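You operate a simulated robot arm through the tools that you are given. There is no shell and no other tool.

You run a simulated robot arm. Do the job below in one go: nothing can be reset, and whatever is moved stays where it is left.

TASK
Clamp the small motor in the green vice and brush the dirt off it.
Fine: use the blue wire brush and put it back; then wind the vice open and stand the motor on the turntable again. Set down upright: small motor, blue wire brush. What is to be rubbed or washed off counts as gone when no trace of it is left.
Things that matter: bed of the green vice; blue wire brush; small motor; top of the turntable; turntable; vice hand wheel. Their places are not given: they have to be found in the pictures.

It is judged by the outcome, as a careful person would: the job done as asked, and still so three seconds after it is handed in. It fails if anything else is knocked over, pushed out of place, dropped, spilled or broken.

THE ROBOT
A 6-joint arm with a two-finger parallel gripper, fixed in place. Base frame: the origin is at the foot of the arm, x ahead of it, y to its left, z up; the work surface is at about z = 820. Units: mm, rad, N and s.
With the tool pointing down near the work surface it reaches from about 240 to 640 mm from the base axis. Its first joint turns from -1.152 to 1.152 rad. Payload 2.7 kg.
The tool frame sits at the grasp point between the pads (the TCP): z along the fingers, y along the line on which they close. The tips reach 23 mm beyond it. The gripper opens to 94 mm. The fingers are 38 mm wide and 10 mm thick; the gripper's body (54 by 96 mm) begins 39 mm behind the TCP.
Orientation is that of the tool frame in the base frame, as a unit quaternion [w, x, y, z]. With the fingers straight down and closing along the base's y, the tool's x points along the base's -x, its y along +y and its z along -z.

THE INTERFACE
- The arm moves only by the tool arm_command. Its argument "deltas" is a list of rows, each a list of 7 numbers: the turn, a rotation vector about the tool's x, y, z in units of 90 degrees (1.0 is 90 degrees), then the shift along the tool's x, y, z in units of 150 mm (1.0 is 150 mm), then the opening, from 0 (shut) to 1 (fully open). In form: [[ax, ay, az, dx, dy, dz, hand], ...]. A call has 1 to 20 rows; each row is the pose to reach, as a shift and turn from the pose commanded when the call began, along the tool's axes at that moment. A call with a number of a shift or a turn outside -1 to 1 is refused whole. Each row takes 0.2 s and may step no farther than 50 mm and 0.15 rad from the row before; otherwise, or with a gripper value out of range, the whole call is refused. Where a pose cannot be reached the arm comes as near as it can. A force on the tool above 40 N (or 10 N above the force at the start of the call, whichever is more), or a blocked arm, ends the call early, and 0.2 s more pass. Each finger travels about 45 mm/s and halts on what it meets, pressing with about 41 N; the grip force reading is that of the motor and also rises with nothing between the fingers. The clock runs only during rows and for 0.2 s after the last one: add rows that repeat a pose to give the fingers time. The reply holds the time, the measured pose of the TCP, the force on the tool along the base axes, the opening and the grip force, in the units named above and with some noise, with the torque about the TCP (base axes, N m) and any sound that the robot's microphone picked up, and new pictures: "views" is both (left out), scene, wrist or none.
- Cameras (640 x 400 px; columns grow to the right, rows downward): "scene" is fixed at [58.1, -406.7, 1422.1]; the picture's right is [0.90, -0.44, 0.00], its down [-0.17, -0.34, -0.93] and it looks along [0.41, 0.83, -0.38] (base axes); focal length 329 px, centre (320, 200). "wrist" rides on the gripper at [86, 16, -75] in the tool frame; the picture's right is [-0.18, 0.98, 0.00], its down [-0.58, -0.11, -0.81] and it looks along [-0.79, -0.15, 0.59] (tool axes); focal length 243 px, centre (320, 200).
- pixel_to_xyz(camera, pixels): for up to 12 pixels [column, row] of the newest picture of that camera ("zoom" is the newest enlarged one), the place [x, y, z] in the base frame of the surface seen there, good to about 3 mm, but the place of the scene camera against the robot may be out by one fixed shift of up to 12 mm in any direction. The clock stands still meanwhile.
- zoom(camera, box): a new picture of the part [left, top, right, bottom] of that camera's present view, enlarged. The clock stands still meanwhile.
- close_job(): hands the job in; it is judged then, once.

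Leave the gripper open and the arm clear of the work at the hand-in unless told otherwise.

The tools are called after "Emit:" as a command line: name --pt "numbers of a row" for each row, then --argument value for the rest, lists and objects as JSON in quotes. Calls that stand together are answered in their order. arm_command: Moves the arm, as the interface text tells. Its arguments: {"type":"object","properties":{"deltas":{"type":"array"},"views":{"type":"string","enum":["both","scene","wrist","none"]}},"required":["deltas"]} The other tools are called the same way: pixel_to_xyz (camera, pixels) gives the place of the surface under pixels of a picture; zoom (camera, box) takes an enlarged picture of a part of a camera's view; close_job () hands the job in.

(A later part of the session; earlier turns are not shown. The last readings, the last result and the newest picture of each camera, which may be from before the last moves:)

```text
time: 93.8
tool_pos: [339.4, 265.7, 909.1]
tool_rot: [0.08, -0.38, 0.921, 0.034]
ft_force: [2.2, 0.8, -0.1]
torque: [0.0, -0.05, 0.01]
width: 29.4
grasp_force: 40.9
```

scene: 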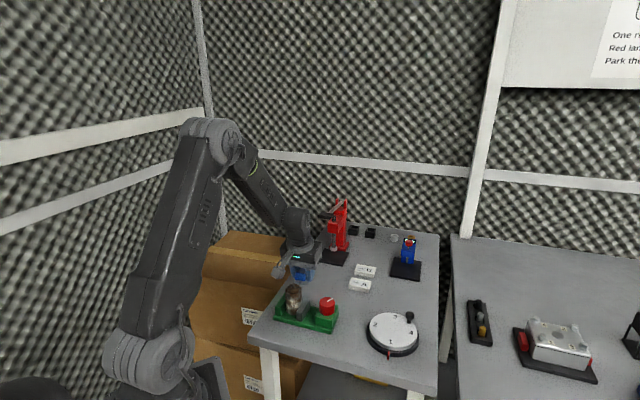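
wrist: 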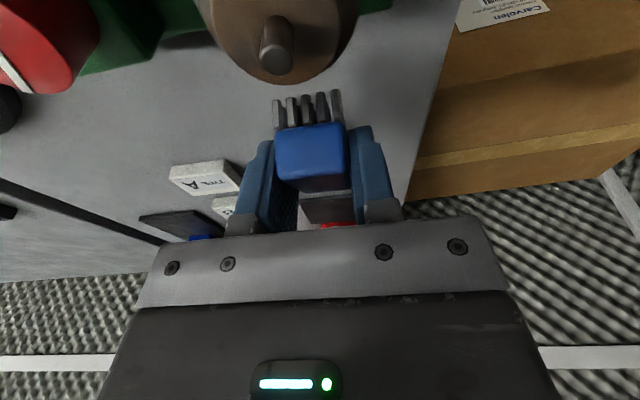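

Contact at about 2 N. I'll stroke up and down while creeping forward very slightly (0.15 mm per row).

Emit:
arm_command --pt "0 0 0 0.008 0 0.0391 0" --pt "0 0 0 0.016 0 0.0782 0" --pt "0 0 0 0.0217 0 0.1043 0" --pt "0 0 0 0.018 0 0.0779 0" --pt "0 0 0 0.0119 0 0.0384 0" --pt "0 0 0 0.0059 0 -0.0011 0" --pt "0 0 0 -0.0001 0 -0.0405 0" --pt "0 0 0 -0.005 0 -0.0735 0" --pt "0 0 0 0.0019 0 -0.0409 0" --pt "0 0 0 0.0099 0 -0.0018 0" --pt "0 0 0 0.0179 0 0.0374 0" --pt "0 0 0 0.0259 0 0.0765 0" --pt "0 0 0 0.0315 0 0.1025 0" --pt "0 0 0 0.0278 0 0.0761 0" --pt "0 0 0 0.0218 0 0.0367 0" --pt "0 0 0 0.0158 0 -0.0028 0" --pt "0 0 0 0.0097 0 -0.0423 0" --pt "0 0 0 0.0049 0 -0.0753 0" --pt "0 0 0 0.0117 0 -0.0426 0" --pt "0 0 0 0.0197 0 -0.0035 0"

Emit:
zoom --camera "scene" --box '[284, 282, 310, 320]'

Emit:
zoom --camera "scene" --box '[284, 292, 302, 310]'

```text
time: 98.0
tool_pos: [337.4, 262.4, 909.1]
tool_rot: [0.081, -0.381, 0.921, 0.034]
ft_force: [0.4, -0.2, -0.9]
torque: [0.0, 0.04, 0.02]
width: 29.5
grasp_force: 40.8
```

scene: 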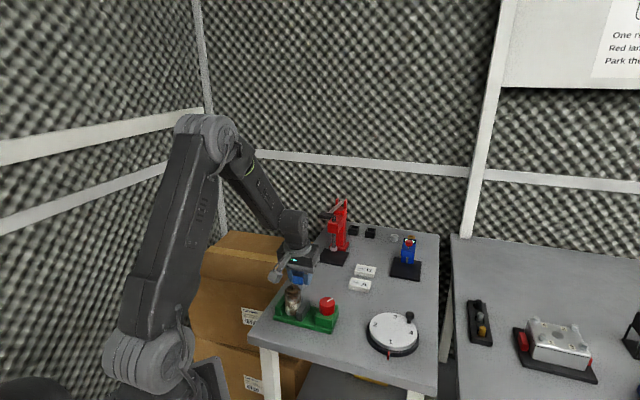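
wrist: 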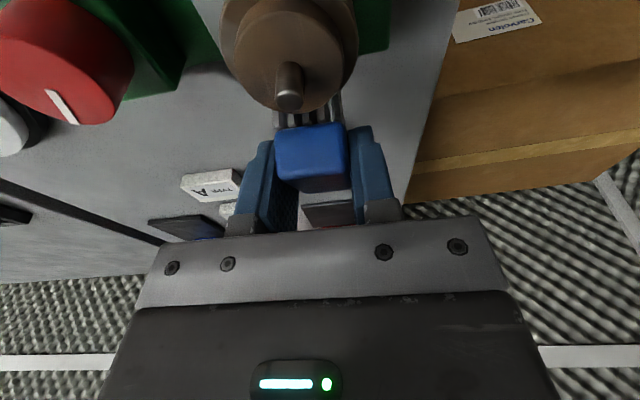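

```text
10.53 times, centred on (297, 301) of scene
```

zoom: 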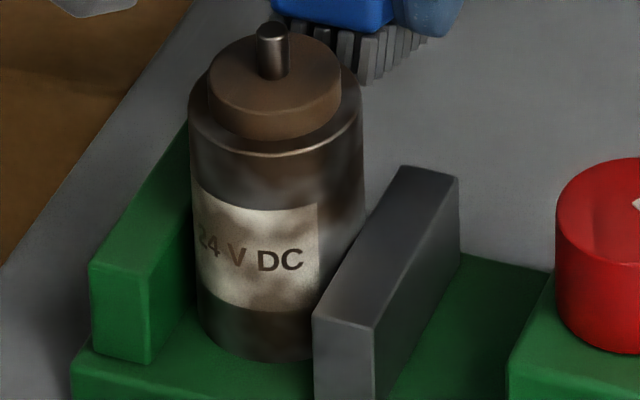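

```text
16.00 times, centred on (293, 301) of scene
```

zoom: 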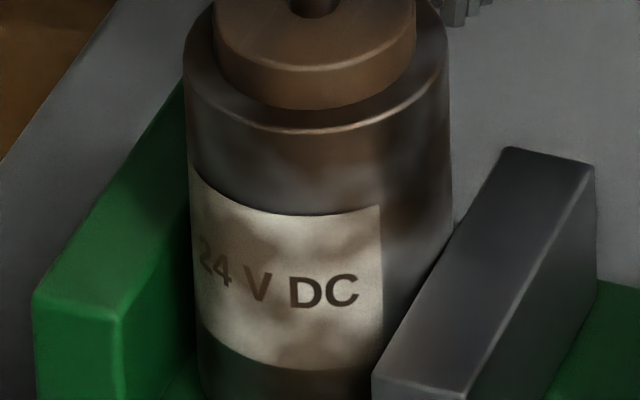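

The near face looks unchanged by rubbing the far side, so cleaning may be local. I'll back off 30 mm and inspect the far side with the wrist camera.

Emit:
arm_command --pt "0 0 0 -0.05 0 0.009 0" --pt "0 0 0 -0.12 0 0.021 0" --pt "0 0 0 -0.2 0 0.035 0" --pt "0 0 0 -0.3 0 0.053 0" --pt "0 0 0 -0.4 0 0.071 0" --pt "0 0 0 -0.4 0 0.071 0"

Emit:
zoom --camera "wrist" --box '[200, 0, 360, 100]'

Emit:
zoom --camera "scene" --box '[284, 282, 310, 320]'

```text
time: 99.4
tool_pos: [381.2, 307.7, 909.6]
tool_rot: [0.081, -0.38, 0.921, 0.034]
ft_force: [0.8, -0.5, -0.7]
torque: [0.01, -0.01, -0.01]
width: 29.5
grasp_force: 41.1
```

scene: 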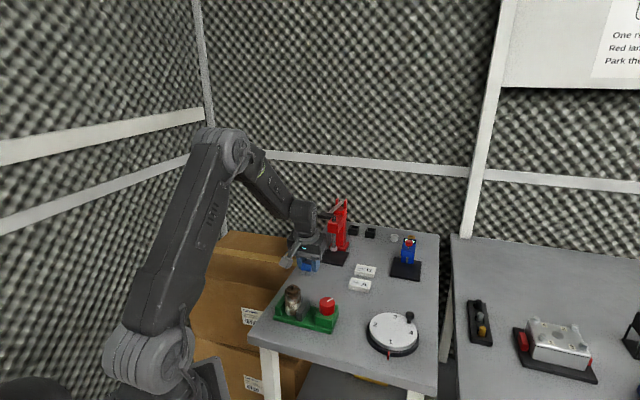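
wrist: 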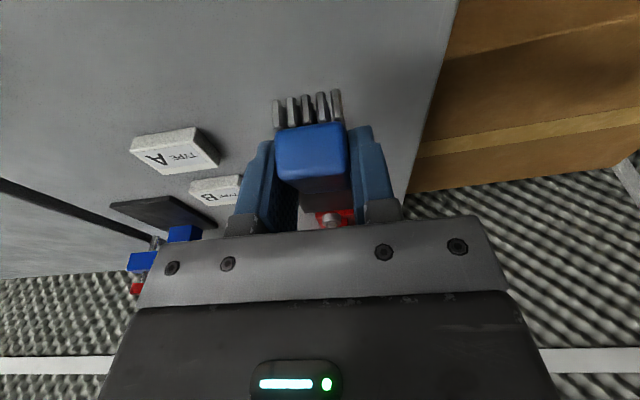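

```text
4.00 times, centred on (280, 50) of wrist
```

zoom: 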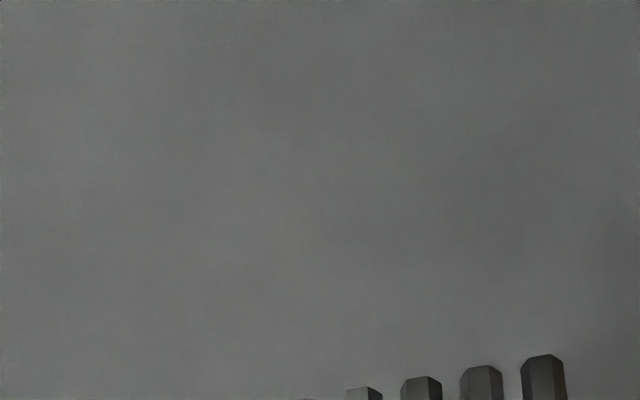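

```text
10.53 times, centred on (297, 301) of scene
```

zoom: 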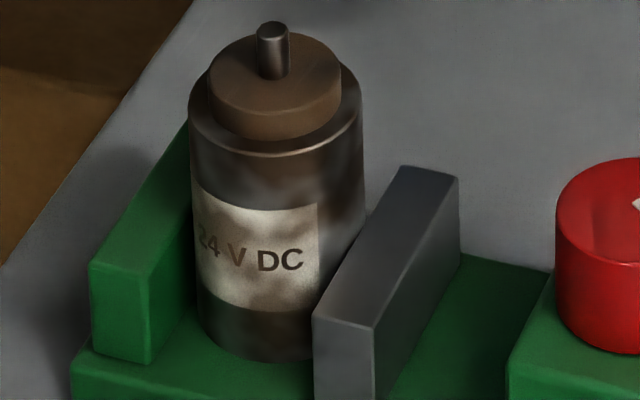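

The wrist camera looks back from the motor's side, so from here it cannot see the far face. I'll rise and turn back clockwise to heading ~60° above the motor, from where the far face is visible.

Emit:
arm_command --pt "0 0 0 -0.02 0 -0.1 0" --pt "0 0 0 -0.05 0 -0.25 0" --pt "0 0 0 -0.08 0 -0.4 0" --pt "0 0 0 -0.1 0 -0.55 0" --pt "0 0 0 -0.112 0 -0.629 0" --pt "0.0141 0 0.08 -0.112 0 -0.629 0" --pt "0.0282 0 0.16 -0.112 0 -0.629 0" --pt "0.0423 0 0.24 -0.112 0 -0.629 0" --pt "0.0564 0 0.32 -0.112 0 -0.629 0" --pt "0.0705 0 0.4 -0.112 0 -0.629 0" --pt "0.0846 0 0.48 -0.112 0 -0.629 0" --pt "0.0987 0 0.56 -0.112 0 -0.629 0" --pt "0.1128 0 0.64 -0.112 0 -0.629 0" --pt "0.1269 0 0.72 -0.112 0 -0.629 0" --pt "0.141 0 0.8 -0.112 0 -0.629 0" --pt "0.155 0 0.88 -0.112 0 -0.629 0" --pt "0.169 0 0.96 -0.112 0 -0.629 0" --views "none"

```text
time: 103.0
tool_pos: [380.9, 306.6, 1004.0]
tool_rot: [0.082, 0.366, 0.927, -0.032]
ft_force: [0.0, -0.6, -0.7]
torque: [-0.01, -0.03, -0.01]
width: 29.6
grasp_force: 40.3
```

Emit:
arm_command --pt "0.0135 0 0.0765 -0.011 -0.067 0.002 0" --pt "0.027 0 0.153 -0.021 -0.133 0.004 0" --pt "0.0406 0 0.2296 -0.032 -0.2 0.006 0" --pt "0.0542 0 0.306 -0.043 -0.267 0.008 0" --pt "0.0677 0 0.3827 -0.054 -0.333 0.01 0" --pt "0.0813 0 0.459 -0.064 -0.4 0.011 0" --pt "0.0948 0 0.536 -0.075 -0.467 0.013 0" --pt "0.108 0 0.612 -0.086 -0.533 0.015 0" --pt "0.122 0 0.689 -0.097 -0.6 0.017 0" --pt "0.1355 0 0.765 -0.107 -0.667 0.019 0" --pt "0.149 0 0.842 -0.118 -0.733 0.021 0" --pt "0.149 0 0.842 -0.118 -0.733 0.021 0"

Emit:
zoom --camera "wrist" --box '[220, 0, 380, 110]'

Emit:
zoom --camera "scene" --box '[284, 282, 310, 320]'

```text
time: 105.6
tool_pos: [317.5, 213.9, 1005.4]
tool_rot: [0.042, 0.862, 0.499, -0.076]
ft_force: [-0.2, 0.7, -0.7]
torque: [-0.06, 0.0, 0.0]
width: 29.4
grasp_force: 40.9
```

scene: 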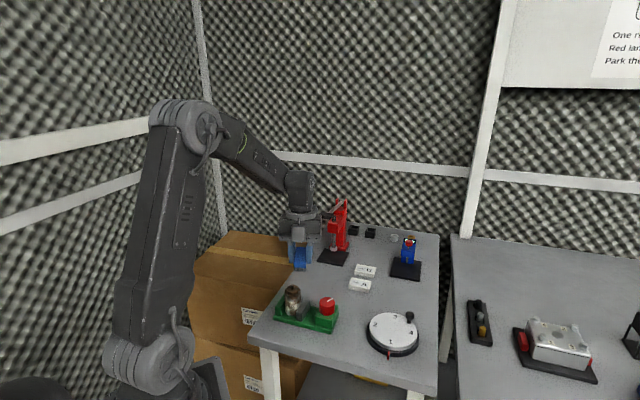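
wrist: 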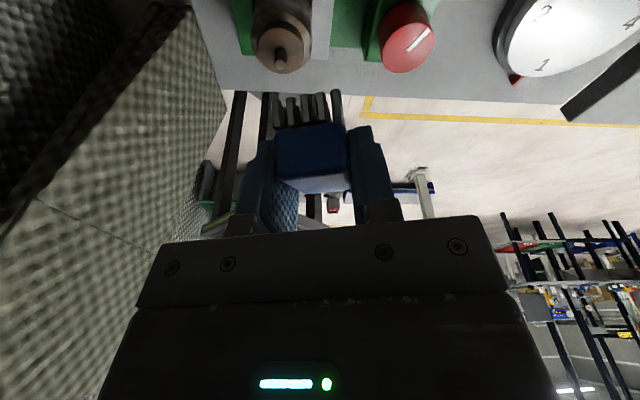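

```text
3.64 times, centred on (300, 55) of wrist
```

zoom: 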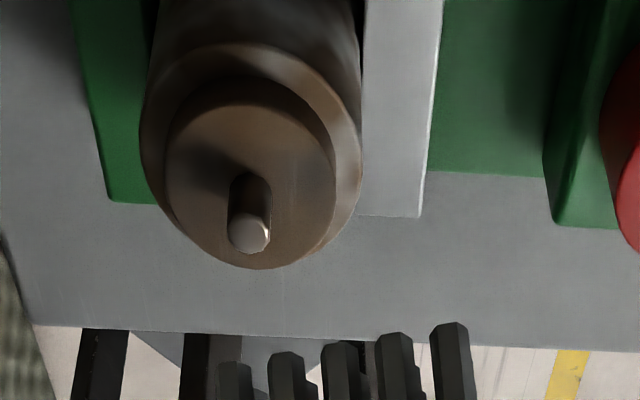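

```text
10.53 times, centred on (297, 301) of scene
```

zoom: 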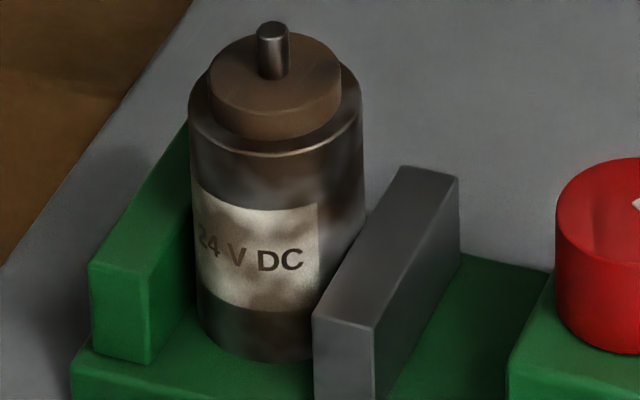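

The fading looks global: the far side and cap have lost contrast too. I'll now rub from a direction that presses the motor mostly against the fixed jaw (heading ~105°), so it stays put. First the motor's exact place.

Emit:
pixel_to_xyz --camera "wrist" --pixels '[[281, 62], [283, 60], [256, 35], [309, 40], [262, 60], [305, 60], [281, 72], [285, 40]]'

```text
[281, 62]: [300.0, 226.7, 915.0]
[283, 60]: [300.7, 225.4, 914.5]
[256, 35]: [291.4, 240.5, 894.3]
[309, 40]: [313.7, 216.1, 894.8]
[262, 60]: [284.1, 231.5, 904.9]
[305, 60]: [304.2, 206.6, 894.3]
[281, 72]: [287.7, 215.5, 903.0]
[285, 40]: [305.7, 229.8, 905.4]
```

Motor axis at about (299.5,227). Turning to heading 105° and moving to the pre-contact spot, still high.

Emit:
arm_command --pt "-0.0125 0 -0.0704 -0.04 0.022 0.007 0" --pt "-0.025 0 -0.141 -0.08 0.043 0.014 0" --pt "-0.0373 0 -0.211 -0.12 0.065 0.021 0" --pt "-0.05 0 -0.2814 -0.16 0.087 0.028 0" --pt "-0.062 0 -0.352 -0.2 0.109 0.035 0" --pt "-0.0746 0 -0.422 -0.24 0.13 0.042 0" --pt "-0.087 0 -0.4925 -0.28 0.152 0.049 0" --pt "-0.087 0 -0.4925 -0.28 0.152 0.049 0" --views "none"

```text
time: 107.4
tool_pos: [316.8, 165.7, 1004.8]
tool_rot: [0.07, 0.605, 0.792, -0.053]
ft_force: [-0.3, 0.0, -0.5]
torque: [0.0, 0.02, -0.01]
width: 29.5
grasp_force: 41.0
```

Lowering to z≈906 and checking the view.

Emit:
arm_command --pt "0 0 0 0.02 0 0.11 0" --pt "0 0 0 0.04 0 0.225 0" --pt "0 0 0 0.06 0 0.34 0" --pt "0 0 0 0.08 0 0.45 0" --pt "0 0 0 0.1 0 0.56 0" --pt "0 0 0 0.1155 0 0.651 0" --pt "0 0 0 0.1155 0 0.651 0"

Emit:
zoom --camera "wrist" --box '[200, 0, 440, 150]'

Emit:
zoom --camera "scene" --box '[265, 260, 345, 330]'

```text
time: 109.0
tool_pos: [316.6, 165.9, 907.6]
tool_rot: [0.07, 0.605, 0.792, -0.053]
ft_force: [-13.2, -2.8, 31.2]
torque: [-0.32, -0.67, -0.16]
width: 29.6
grasp_force: 41.1
```

scene: 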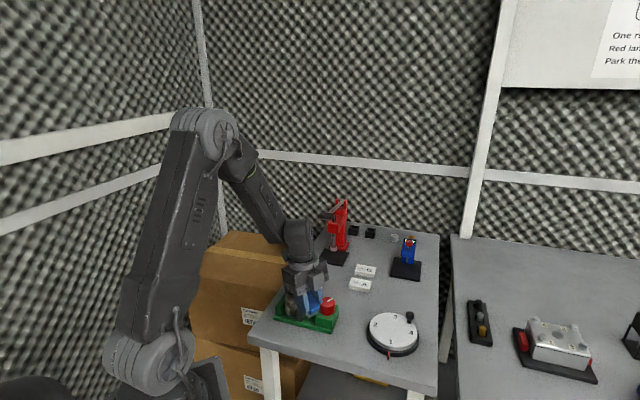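
wrist: 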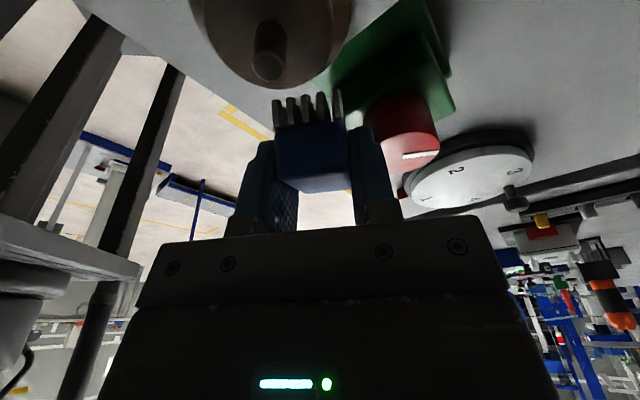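

```text
2.67 times, centred on (320, 75) of wrist
```

zoom: 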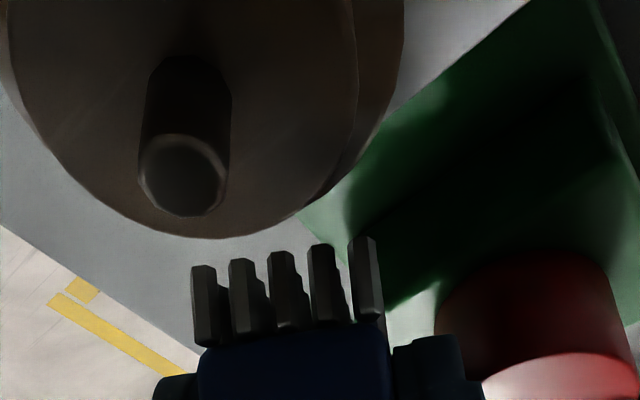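

```text
5.71 times, centred on (305, 295) of scene
```

zoom: 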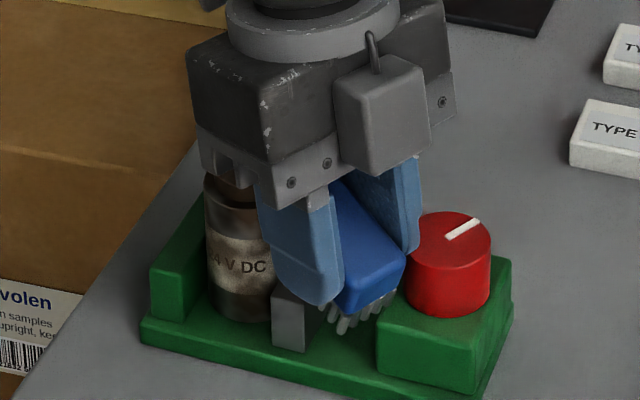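

There is an unexpected 31 N upward force: a finger is touching the edge of the wheel top. I'll rise right away.

Emit:
arm_command --pt "0 0 0 -0.012 0 -0.066 0" --pt "0 0 0 -0.03 0 -0.16 0" --pt "0 0 0 -0.05 0 -0.27 0" --pt "0 0 0 -0.05 0 -0.27 0"

Emit:
zoom --camera "scene" --box '[265, 260, 345, 330]'

Emit:
zoom --camera "wrist" --box '[200, 0, 440, 150]'

```text
time: 110.0
tool_pos: [316.6, 165.4, 946.8]
tool_rot: [0.07, 0.605, 0.791, -0.053]
ft_force: [0.7, 0.1, 0.3]
torque: [-0.02, -0.01, 0.02]
width: 29.4
grasp_force: 41.1
```

scene: 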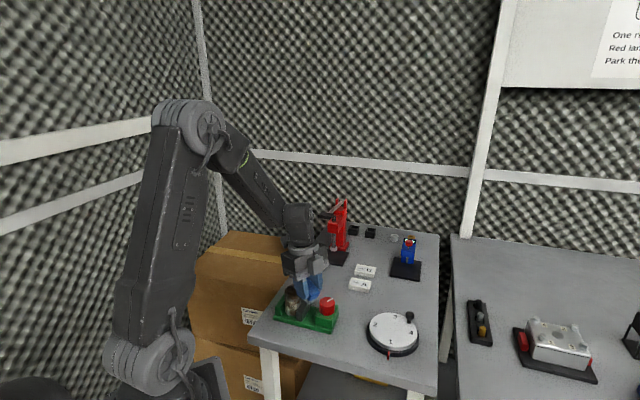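
wrist: 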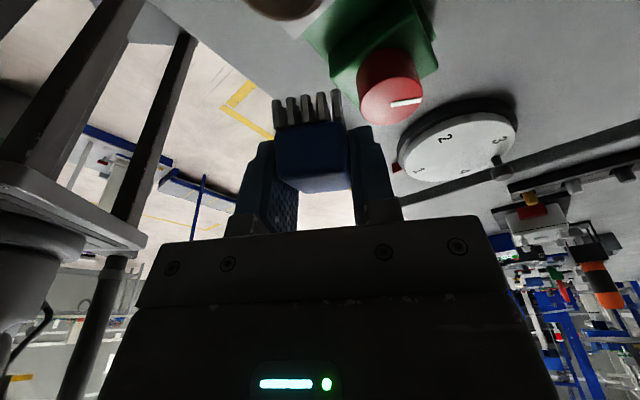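

```text
5.71 times, centred on (305, 295) of scene
```

zoom: 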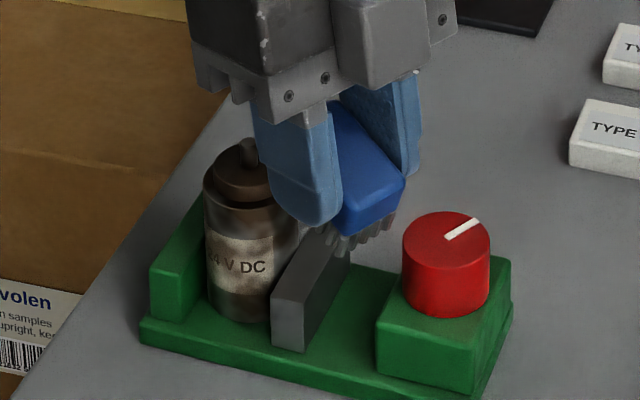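

```text
2.67 times, centred on (320, 75) of wrist
```

zoom: 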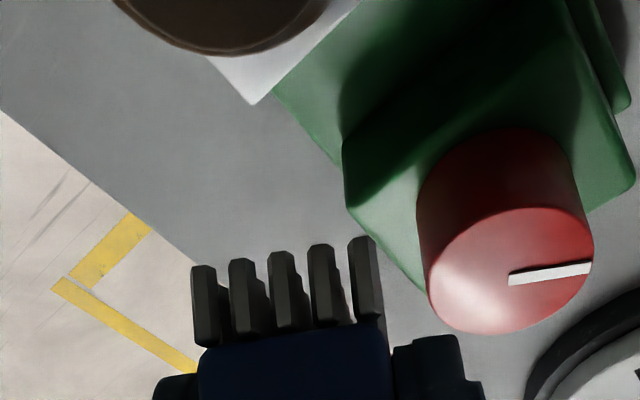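

The wheel did not turn and nothing moved. I'll use heading 90° instead, which keeps the fingers well away from the wheel, staying at z≈947 first.

Emit:
arm_command --pt "0.0145 0 0.082 0.02 -0.054 -0.004 0" --pt "0.029 0 0.164 0.04 -0.107 -0.007 0" --pt "0.029 0 0.164 0.04 -0.107 -0.007 0" --views "none"

```text
time: 110.8
tool_pos: [299.3, 167.9, 947.4]
tool_rot: [0.061, 0.703, 0.706, -0.062]
ft_force: [-0.2, 0.5, 0.1]
torque: [0.02, 0.01, 0.0]
width: 29.6
grasp_force: 41.0
```

Lower to z≈906, then advance toward +y to a light touch.

Emit:
arm_command --pt "0 0 0 0.015 0 0.085 0" --pt "0 0 0 0.03 0 0.17 0" --pt "0 0 0 0.0474 0 0.269 0" --pt "0 0 0 0.0474 0 0.269 0" --views "none"

Emit:
arm_command --pt "0 0 0 0.02 0 -0.0035 0" --pt "0 0 0 0.035 0 -0.006 0" --pt "0 0 0 0.043 0 -0.0075 0" --pt "0 0 0 0.047 0 -0.008 0"

Emit:
zoom --camera "wrist" --box '[200, 0, 440, 150]'

```text
time: 111.8
tool_pos: [299.1, 167.6, 906.7]
tool_rot: [0.062, 0.703, 0.706, -0.062]
ft_force: [0.1, 0.1, -1.2]
torque: [0.0, 0.04, 0.04]
width: 29.5
grasp_force: 40.4
```

```text
time: 112.8
tool_pos: [300.3, 174.6, 904.9]
tool_rot: [0.061, 0.703, 0.705, -0.062]
ft_force: [-0.1, -3.5, -1.1]
torque: [-0.07, -0.01, 0.01]
width: 29.4
grasp_force: 41.2
```

scene: 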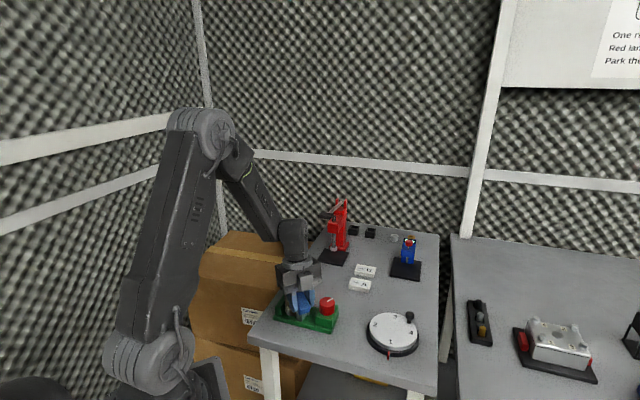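
wrist: 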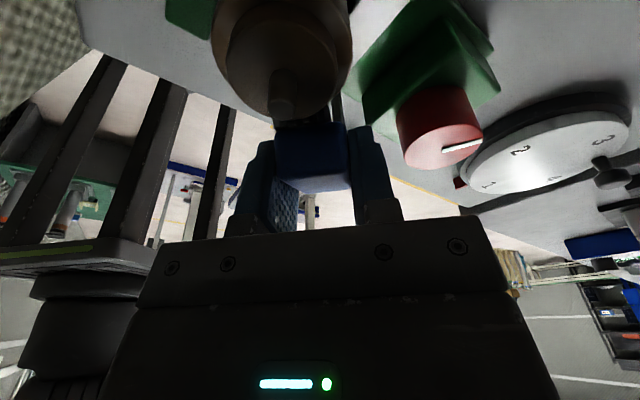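

```text
2.67 times, centred on (320, 75) of wrist
```

zoom: 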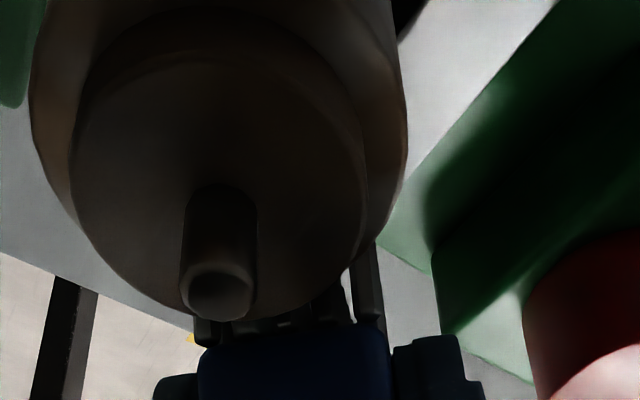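

Contact at 3.5 N from the −y side. I'll make the strokes between z≈873 and 895, creeping forward slightly.

Emit:
arm_command --pt "0 0 0 0.0071 0 0.0259 0" --pt "0 0 0 0.0122 0 0.0521 0" --pt "0 0 0 0.0081 0 0.0257 0" --pt "0 0 0 0.0018 0 -0.0138 0" --pt "0 0 0 -0.0046 0 -0.0534 0" --pt "0 0 0 -0.0111 0 -0.0929 0" --pt "0 0 0 -0.0035 0 -0.0536 0" --pt "0 0 0 0.0039 0 -0.0142 0" --pt "0 0 0 0.0113 0 0.0251 0" --pt "0 0 0 0.0164 0 0.0513 0" --pt "0 0 0 0.0124 0 0.0249 0" --pt "0 0 0 0.006 0 -0.0146 0" --pt "0 0 0 -0.0004 0 -0.0542 0" --pt "0 0 0 -0.0069 0 -0.0936 0" --pt "0 0 0 0.0007 0 -0.0543 0" --pt "0 0 0 0.0081 0 -0.0149 0" --pt "0 0 0 0.0155 0 0.0244 0" --pt "0 0 0 0.0206 0 0.0506 0" --pt "0 0 0 0.0166 0 0.0242 0" --pt "0 0 0 0.0125 0 -0.0022 0"

Emit:
zoom --camera "scene" --box '[284, 282, 310, 320]'

Emit:
zoom --camera "wrist" --box '[200, 0, 440, 150]'

```text
time: 117.0
tool_pos: [299.7, 175.5, 906.2]
tool_rot: [0.062, 0.703, 0.705, -0.062]
ft_force: [0.7, 0.4, -0.5]
torque: [-0.02, 0.01, -0.03]
width: 29.6
grasp_force: 41.2
```

scene: 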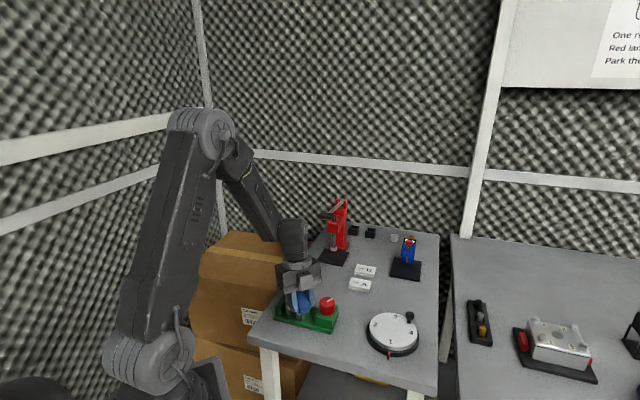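
wrist: 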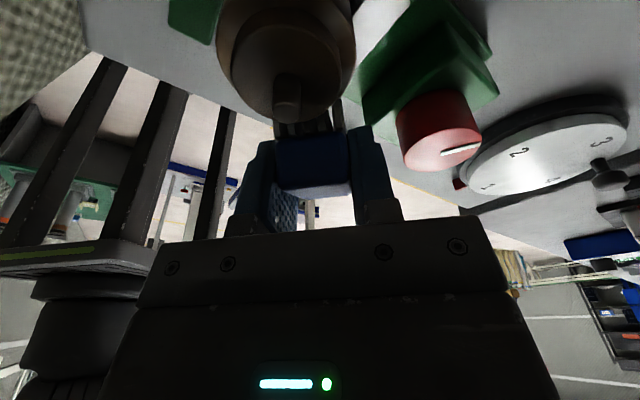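

```text
10.53 times, centred on (297, 301) of scene
```

zoom: 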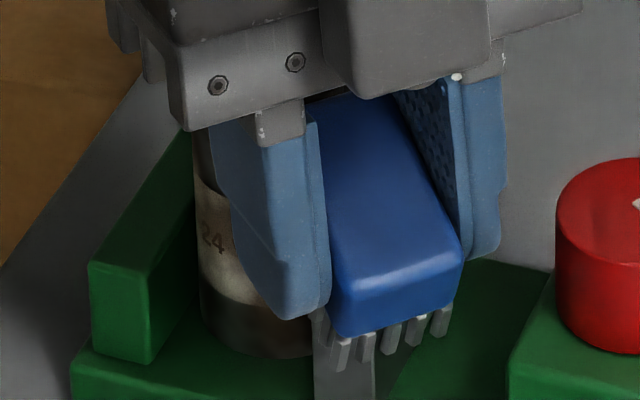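

```text
2.67 times, centred on (320, 75) of wrist
```

zoom: 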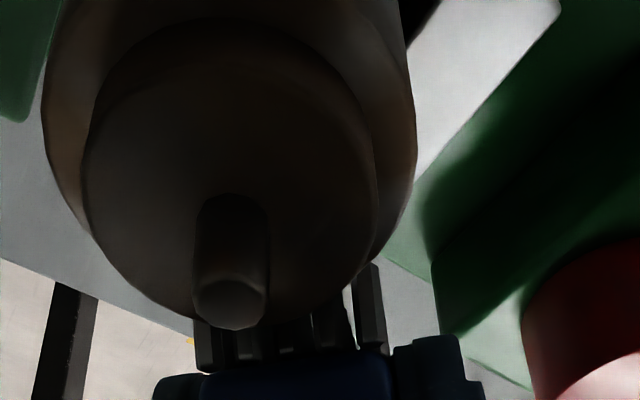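

The contact force vanished, and the brush seems to have pivoted a little in the grip. I'll back off and rise to check both the motor and the brush.

Emit:
arm_command --pt "0 0 0 -0.05 0 0.009 0" --pt "0 0 0 -0.1 0 0.018 0" --pt "0 0 0 -0.12 0 -0.1 0" --pt "0 0 0 -0.145 0 -0.24 0" --pt "0 0 0 -0.17 0 -0.38 0" --pt "0 0 0 -0.195 0 -0.52 0" --pt "0 0 0 -0.21 0 -0.6 0" --pt "0 0 0 -0.21 0 -0.6 0"

Emit:
zoom --camera "scene" --box '[284, 282, 310, 320]'

Emit:
zoom --camera "scene" --box '[265, 235, 335, 295]'

Emit:
zoom --camera "wrist" --box '[220, 70, 420, 230]'

```text
time: 118.8
tool_pos: [300.8, 161.6, 1000.9]
tool_rot: [0.061, 0.703, 0.706, -0.062]
ft_force: [-0.2, -0.1, -1.2]
torque: [0.0, 0.01, 0.01]
width: 29.3
grasp_force: 41.2
```

scene: 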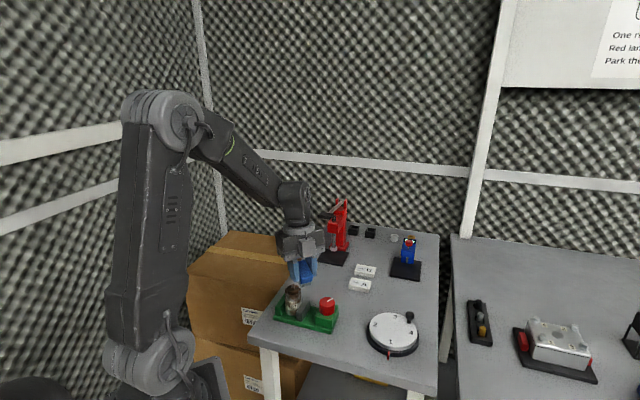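
wrist: 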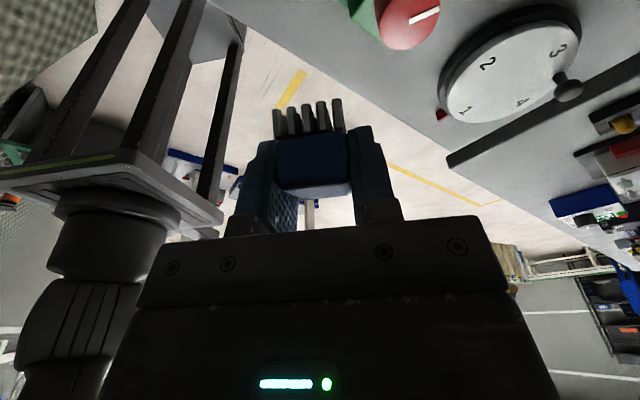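

```text
10.53 times, centred on (297, 301) of scene
```

zoom: 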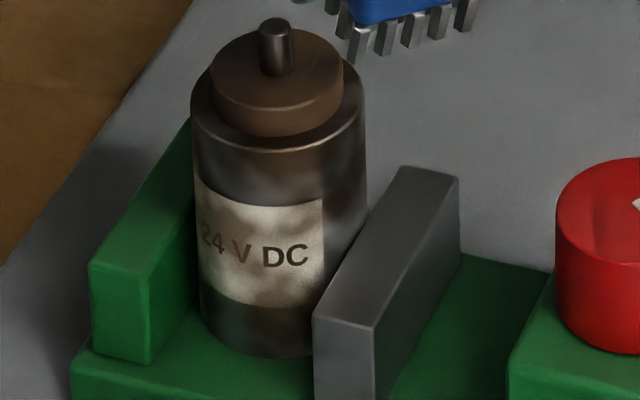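

```text
6.67 times, centred on (300, 265) of scene
```

zoom: 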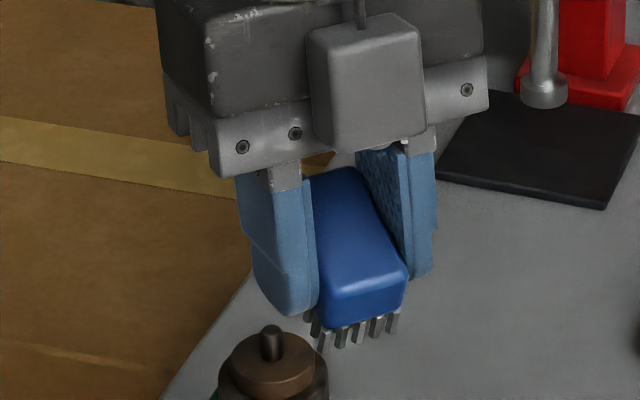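

```text
2.50 times, centred on (320, 150) of wrist
```

zoom: 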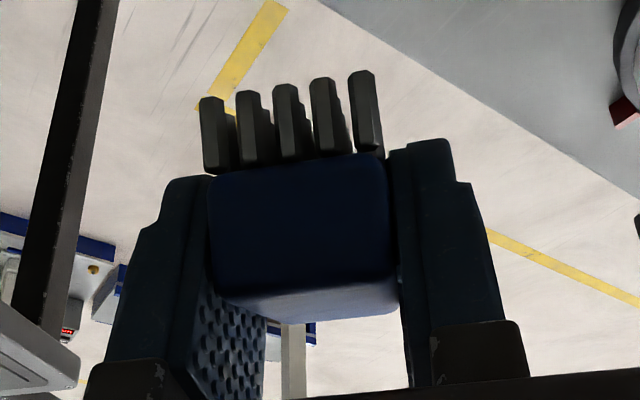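

The brush slid about 5 mm upward in the grip (it must have touched the jaw top), but is held firmly. The near side cleaned best when rubbed directly, so cleaning may be local after all. I'll return to heading 60° at the near side and repeat the stroke pattern that worked.

Emit:
arm_command --pt "0.0116 0 0.0656 0.017 -0.041 -0.003 0" --pt "0.0232 0 0.131 0.034 -0.083 -0.006 0" --pt "0.0348 0 0.197 0.051 -0.124 -0.009 0" --pt "0.0464 0 0.262 0.067 -0.166 -0.012 0" --pt "0.058 0 0.328 0.0843 -0.207 -0.0147 0" --pt "0.058 0 0.328 0.0843 -0.207 -0.0147 0" --views "none"

```text
time: 120.2
tool_pos: [269.3, 174.2, 1001.1]
tool_rot: [0.043, 0.862, 0.5, -0.076]
ft_force: [-0.2, 0.4, -0.5]
torque: [0.02, -0.01, 0.01]
width: 29.5
grasp_force: 40.7
```

Lowering so that the bristle edge is at z≈884, then checking the gap in the wrist view.

Emit:
arm_command --pt "0 0 0 0.02 0 0.11 0" --pt "0 0 0 0.04 0 0.225 0" --pt "0 0 0 0.06 0 0.34 0" --pt "0 0 0 0.08 0 0.45 0" --pt "0 0 0 0.1 0 0.56 0" --pt "0 0 0 0.114 0 0.645 0" --pt "0 0 0 0.114 0 0.645 0" --views "wrist"

Emit:
zoom --camera "wrist" --box '[200, 0, 440, 150]'

Emit:
pixel_to_xyz --camera "wrist" --pixels '[[280, 75], [283, 78], [276, 75], [230, 40], [345, 45], [310, 102], [320, 102], [336, 100]]'

```text
time: 121.8
tool_pos: [269.3, 173.3, 901.6]
tool_rot: [0.043, 0.862, 0.5, -0.076]
ft_force: [0.1, 0.2, -1.2]
torque: [0.02, 0.0, -0.01]
width: 29.3
grasp_force: 41.0
```

wrist: 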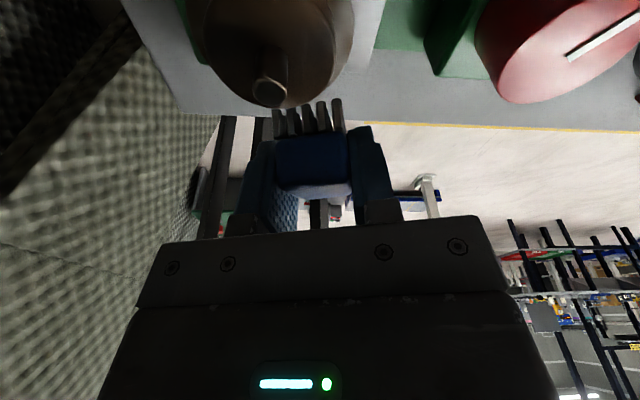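

```text
2.67 times, centred on (320, 75) of wrist
```

zoom: 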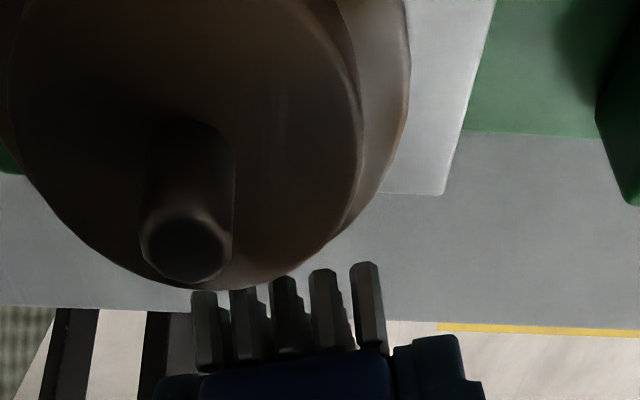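

```text
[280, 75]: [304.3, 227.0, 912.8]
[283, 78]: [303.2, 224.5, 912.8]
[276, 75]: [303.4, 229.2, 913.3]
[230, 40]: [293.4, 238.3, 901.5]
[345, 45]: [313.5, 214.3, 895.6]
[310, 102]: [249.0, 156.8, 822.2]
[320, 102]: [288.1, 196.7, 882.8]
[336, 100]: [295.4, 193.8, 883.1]
```

Gap about 12 mm. Advance to a light touch.

Emit:
arm_command --pt "0 0 0 0.03 0 -0.0053 0" --pt "0 0 0 0.055 0 -0.0097 0" --pt "0 0 0 0.07 0 -0.0124 0" --pt "0 0 0 0.0755 0 -0.0133 0" --views "none"

Emit:
arm_command --pt "0 0 0 0.003 0 -0.0005 0" --pt "0 0 0 0.006 0 -0.001 0" --views "none"

```text
time: 122.8
tool_pos: [275.4, 183.3, 902.5]
tool_rot: [0.043, 0.861, 0.5, -0.076]
ft_force: [-0.9, -1.9, -0.7]
torque: [-0.04, 0.02, -0.01]
width: 29.4
grasp_force: 40.8
```

```text
time: 123.4
tool_pos: [276.7, 184.6, 901.9]
tool_rot: [0.043, 0.862, 0.5, -0.076]
ft_force: [-0.4, -1.3, -0.4]
torque: [-0.02, 0.02, -0.05]
width: 29.5
grasp_force: 41.1
```

Contact at about 1.5–2 N. Now quicker strokes, 11 mm per row, on the near side.

Emit:
arm_command --pt "0 0 0 0.0058 0 0.0328 0" --pt "0 0 0 0.0116 0 0.0656 0" --pt "0 0 0 -0.001 0 -0.0066 0" --pt "0 0 0 -0.0138 0 -0.0788 0" --pt "0 0 0 -0.001 0 -0.0066 0" --pt "0 0 0 0.0116 0 0.0656 0" --pt "0 0 0 -0.001 0 -0.0066 0" --pt "0 0 0 -0.0138 0 -0.0788 0" --pt "0 0 0 -0.001 0 -0.0066 0" --pt "0 0 0 0.0116 0 0.0656 0" --pt "0 0 0 -0.001 0 -0.0066 0" --pt "0 0 0 -0.0138 0 -0.0788 0" --pt "0 0 0 -0.001 0 -0.0066 0" --pt "0 0 0 0.0116 0 0.0656 0" --pt "0 0 0 -0.001 0 -0.0066 0" --pt "0 0 0 -0.0138 0 -0.0788 0" --pt "0 0 0 -0.001 0 -0.0066 0" --pt "0 0 0 0.0116 0 0.0656 0" --pt "0 0 0 -0.001 0 -0.0066 0" --pt "0 0 0 0.0 0 0.0 0" --views "none"

Emit:
arm_command --pt "0 0 0 -0.05 0 0.009 0" --pt "0 0 0 -0.12 0 0.021 0" --pt "0 0 0 -0.14 0 -0.11 0" --pt "0 0 0 -0.165 0 -0.25 0" --pt "0 0 0 -0.19 0 -0.39 0" --pt "0 0 0 -0.215 0 -0.53 0" --pt "0 0 0 -0.235 0 -0.65 0" --pt "0 0 0 -0.235 0 -0.65 0" --views "scene"

Emit:
zoom --camera "scene" --box '[284, 282, 310, 320]'

Emit:
zoom --camera "scene" --box '[284, 292, 302, 310]'

```text
time: 127.6
tool_pos: [274.4, 183.7, 901.4]
tool_rot: [0.043, 0.862, 0.5, -0.076]
ft_force: [0.3, 0.0, -0.8]
torque: [0.0, 0.0, 0.02]
width: 29.5
grasp_force: 41.9
```

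```text
time: 129.4
tool_pos: [267.8, 170.2, 1004.0]
tool_rot: [0.043, 0.861, 0.501, -0.075]
ft_force: [0.9, 0.2, -0.7]
torque: [0.01, -0.04, 0.02]
width: 29.6
grasp_force: 40.8
```

scene: 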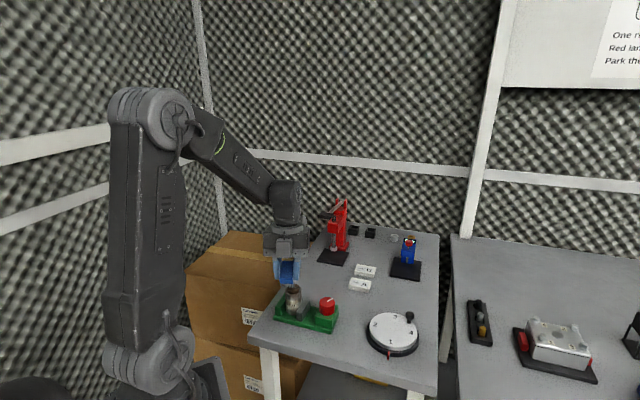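

```text
10.53 times, centred on (297, 301) of scene
```

zoom: 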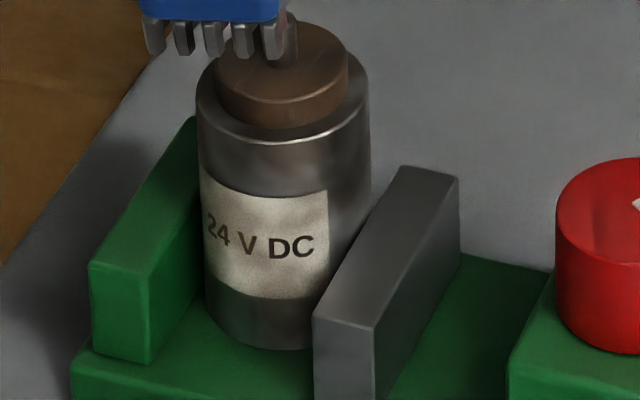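

```text
16.00 times, centred on (293, 301) of scene
```

zoom: 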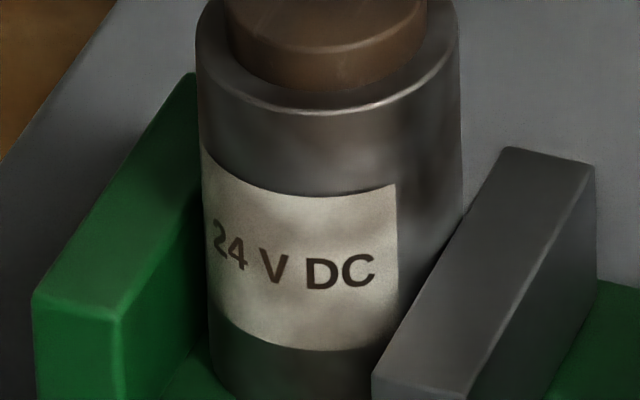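

Big improvement: the label and body are nearly clean now. I'll repeat the same strokes, returning to the contact pose and pressing about 1.5 mm further, since the motor moved slightly.

Emit:
arm_command --pt "0 0 0 0.02 0 0.12 0" --pt "0 0 0 0.045 0 0.26 0" --pt "0 0 0 0.07 0 0.4 0" --pt "0 0 0 0.095 0 0.54 0" --pt "0 0 0 0.115 0 0.67 0" --pt "0 0 0 0.18 0 0.659 0" --pt "0 0 0 0.235 0 0.65 0" --pt "0 0 0 0.242 0 0.649 0" --pt "0 0 0 0.245 0 0.648 0" --views "none"

Emit:
arm_command --pt "0 0 0 0.003 0 -0.0005 0" --pt "0 0 0 0.003 0 -0.0005 0" --views "none"

```text
time: 131.4
tool_pos: [276.7, 186.4, 901.2]
tool_rot: [0.044, 0.861, 0.501, -0.076]
ft_force: [-1.3, -0.8, -1.6]
torque: [-0.01, 0.03, -0.04]
width: 29.3
grasp_force: 41.3
```

```text
time: 132.0
tool_pos: [276.1, 187.0, 901.3]
tool_rot: [0.043, 0.861, 0.501, -0.076]
ft_force: [-1.4, -0.9, -0.9]
torque: [0.02, 0.07, 0.03]
width: 29.3
grasp_force: 41.3
```

In contact again (about 1.6 N). Another 20 rows of strokes with a very slight creep.

Emit:
arm_command --pt "0 0 0 0.006 0 0.0328 0" --pt "0 0 0 0.012 0 0.0656 0" --pt "0 0 0 -0.0004 0 -0.0066 0" --pt "0 0 0 -0.013 0 -0.0788 0" --pt "0 0 0 0.0 0 -0.0066 0" --pt "0 0 0 0.0128 0 0.0656 0" --pt "0 0 0 0.0004 0 -0.0066 0" --pt "0 0 0 -0.012 0 -0.0788 0" --pt "0 0 0 0.001 0 -0.0066 0" --pt "0 0 0 0.0138 0 0.0656 0" --pt "0 0 0 0.0014 0 -0.0066 0" --pt "0 0 0 -0.011 0 -0.0788 0" --pt "0 0 0 0.002 0 -0.0066 0" --pt "0 0 0 0.0148 0 0.0656 0" --pt "0 0 0 0.0024 0 -0.0066 0" --pt "0 0 0 -0.01 0 -0.0788 0" --pt "0 0 0 0.003 0 -0.0066 0" --pt "0 0 0 0.0158 0 0.0656 0" --pt "0 0 0 0.0034 0 -0.0066 0" --pt "0 0 0 0.004 0 0.0 0" --views "none"

Emit:
arm_command --pt "0 0 0 -0.05 0 0.009 0" --pt "0 0 0 -0.12 0 0.021 0" --pt "0 0 0 -0.14 0 -0.11 0" --pt "0 0 0 -0.165 0 -0.25 0" --pt "0 0 0 -0.19 0 -0.39 0" --pt "0 0 0 -0.215 0 -0.53 0" --pt "0 0 0 -0.235 0 -0.65 0" --pt "0 0 0 -0.235 0 -0.65 0" --views "scene"

Emit:
zoom --camera "scene" --box '[284, 282, 310, 320]'

Emit:
zoom --camera "scene" --box '[284, 292, 302, 310]'

```text
time: 136.2
tool_pos: [276.5, 186.2, 900.4]
tool_rot: [0.043, 0.862, 0.5, -0.076]
ft_force: [0.8, -0.5, -0.7]
torque: [0.0, -0.02, 0.03]
width: 29.8
grasp_force: 41.1
```

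```text
time: 138.0
tool_pos: [267.8, 170.7, 1004.5]
tool_rot: [0.043, 0.862, 0.5, -0.076]
ft_force: [-1.2, -0.1, -0.7]
torque: [0.02, -0.01, -0.01]
width: 29.5
grasp_force: 40.9
```

scene: 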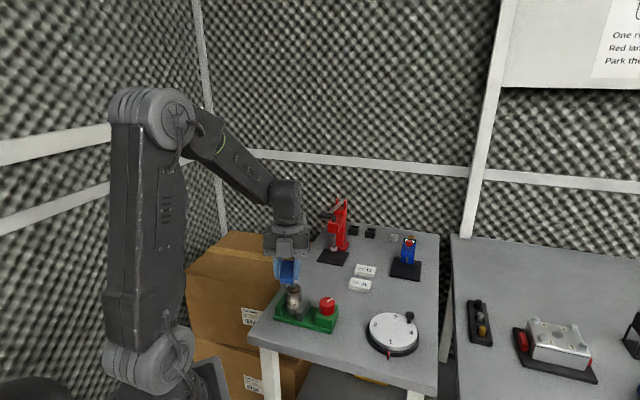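

```text
10.53 times, centred on (297, 301) of scene
```

zoom: 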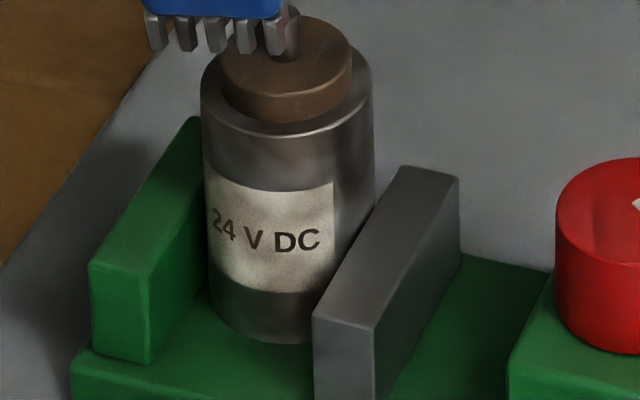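

```text
16.00 times, centred on (293, 301) of scene
```

zoom: 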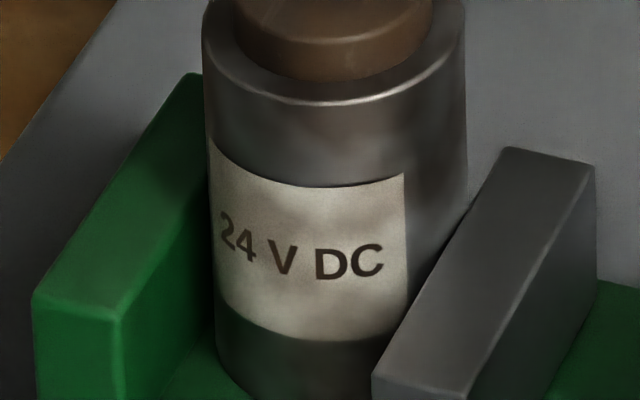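

Cleaner again; a faint trace remains. The motor has crept away, so now I'll go to the far side (heading 225°) and rub there with fast strokes, pushing it back.

Emit:
arm_command --pt "-0.0138 0 -0.078 0.072 0.01 -0.013 0" --pt "-0.0275 0 -0.156 0.145 0.02 -0.026 0" --pt "-0.0413 0 -0.234 0.217 0.03 -0.038 0" --pt "-0.055 0 -0.312 0.29 0.039 -0.051 0" --pt "-0.0689 0 -0.39 0.362 0.049 -0.064 0" --pt "-0.0827 0 -0.468 0.435 0.059 -0.077 0" --pt "-0.0964 0 -0.546 0.507 0.068 -0.089 0" --pt "-0.11 0 -0.624 0.58 0.078 -0.102 0" --pt "-0.124 0 -0.702 0.652 0.088 -0.115 0" --pt "-0.1378 0 -0.78 0.725 0.098 -0.128 0" --pt "-0.1515 0 -0.858 0.797 0.108 -0.14 0" --pt "-0.1653 0 -0.936 0.869 0.117 -0.153 0" --pt "-0.1653 0 -0.936 0.869 0.117 -0.153 0" --views "none"

Emit:
arm_command --pt "-0.0141 0 -0.08 0 0 0 0" --pt "-0.0282 0 -0.16 0 0 0 0" --pt "-0.0423 0 -0.24 0 0 0 0" --pt "-0.0564 0 -0.32 0 0 0 0" --pt "-0.0705 0 -0.4 0 0 0 0" --pt "-0.0846 0 -0.48 0 0 0 0" --pt "-0.0987 0 -0.56 0 0 0 0" --pt "-0.1128 0 -0.64 0 0 0 0" --pt "-0.1269 0 -0.72 0 0 0 0" --pt "-0.141 0 -0.8 0 0 0 0" --pt "-0.154 0 -0.872 0 0 0 0" --pt "-0.154 0 -0.872 0 0 0 0" --views "none"

```text
time: 140.8
tool_pos: [348.9, 277.4, 1005.2]
tool_rot: [0.083, 0.292, 0.952, -0.026]
ft_force: [0.3, -0.7, -0.1]
torque: [-0.06, -0.03, -0.05]
width: 29.6
grasp_force: 40.9
```

```text
time: 143.4
tool_pos: [348.6, 277.2, 1003.6]
tool_rot: [0.08, -0.387, 0.918, 0.035]
ft_force: [0.2, -0.1, -0.7]
torque: [0.02, -0.02, -0.03]
width: 29.5
grasp_force: 41.3
```

Now lower to z≈902 on the far side and look.

Emit:
arm_command --pt "0 0 0 0.02 0 0.11 0" --pt "0 0 0 0.04 0 0.225 0" --pt "0 0 0 0.06 0 0.34 0" --pt "0 0 0 0.08 0 0.45 0" --pt "0 0 0 0.1 0 0.56 0" --pt "0 0 0 0.118 0 0.667 0" --pt "0 0 0 0.118 0 0.667 0" --views "wrist"

Emit:
zoom --camera "wrist" --box '[200, 0, 440, 150]'

Emit:
pixel_to_xyz --camera "wrist" --pixels '[[280, 75], [283, 80], [276, 80], [230, 40], [345, 45], [310, 102], [320, 102], [336, 100]]'

```text
time: 145.0
tool_pos: [349.6, 277.0, 901.7]
tool_rot: [0.08, -0.385, 0.919, 0.034]
ft_force: [-0.2, 1.0, -0.6]
torque: [-0.03, -0.01, 0.0]
width: 29.3
grasp_force: 40.8
```

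wrist: 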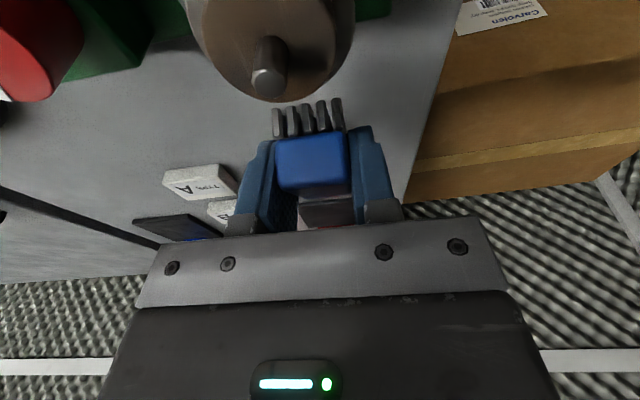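

```text
2.67 times, centred on (320, 75) of wrist
```

zoom: 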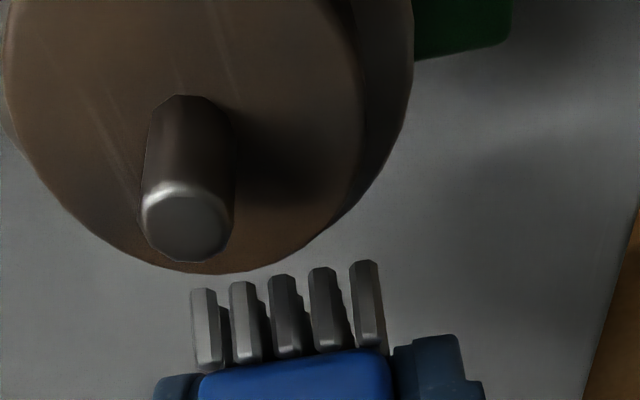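

```text
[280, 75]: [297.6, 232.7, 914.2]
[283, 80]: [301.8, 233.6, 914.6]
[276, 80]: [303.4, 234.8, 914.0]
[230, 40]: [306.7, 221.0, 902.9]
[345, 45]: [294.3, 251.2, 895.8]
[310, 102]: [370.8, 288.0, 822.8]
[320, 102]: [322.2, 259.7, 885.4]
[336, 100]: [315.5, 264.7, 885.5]
```

Gap about 12 mm. Advance to touch on the far side.

Emit:
arm_command --pt "0 0 0 0.03 0.01 -0.0053 0" --pt "0 0 0 0.055 0.013 -0.0097 0" --pt "0 0 0 0.072 0.013 -0.0127 0" --pt "0 0 0 0.079 0.013 -0.0139 0" --views "none"

Emit:
arm_command --pt "0 0 0 0.003 0 -0.0005 0" --pt "0 0 0 0.006 0 -0.001 0" --views "none"

```text
time: 146.0
tool_pos: [340.0, 270.9, 901.9]
tool_rot: [0.08, -0.385, 0.919, 0.034]
ft_force: [-0.4, 0.0, -0.2]
torque: [0.0, 0.01, -0.01]
width: 29.7
grasp_force: 41.2
```

```text
time: 146.6
tool_pos: [339.2, 268.3, 903.4]
tool_rot: [0.08, -0.385, 0.919, 0.034]
ft_force: [0.4, 0.4, -0.6]
torque: [0.0, 0.0, 0.0]
width: 29.5
grasp_force: 41.1
```

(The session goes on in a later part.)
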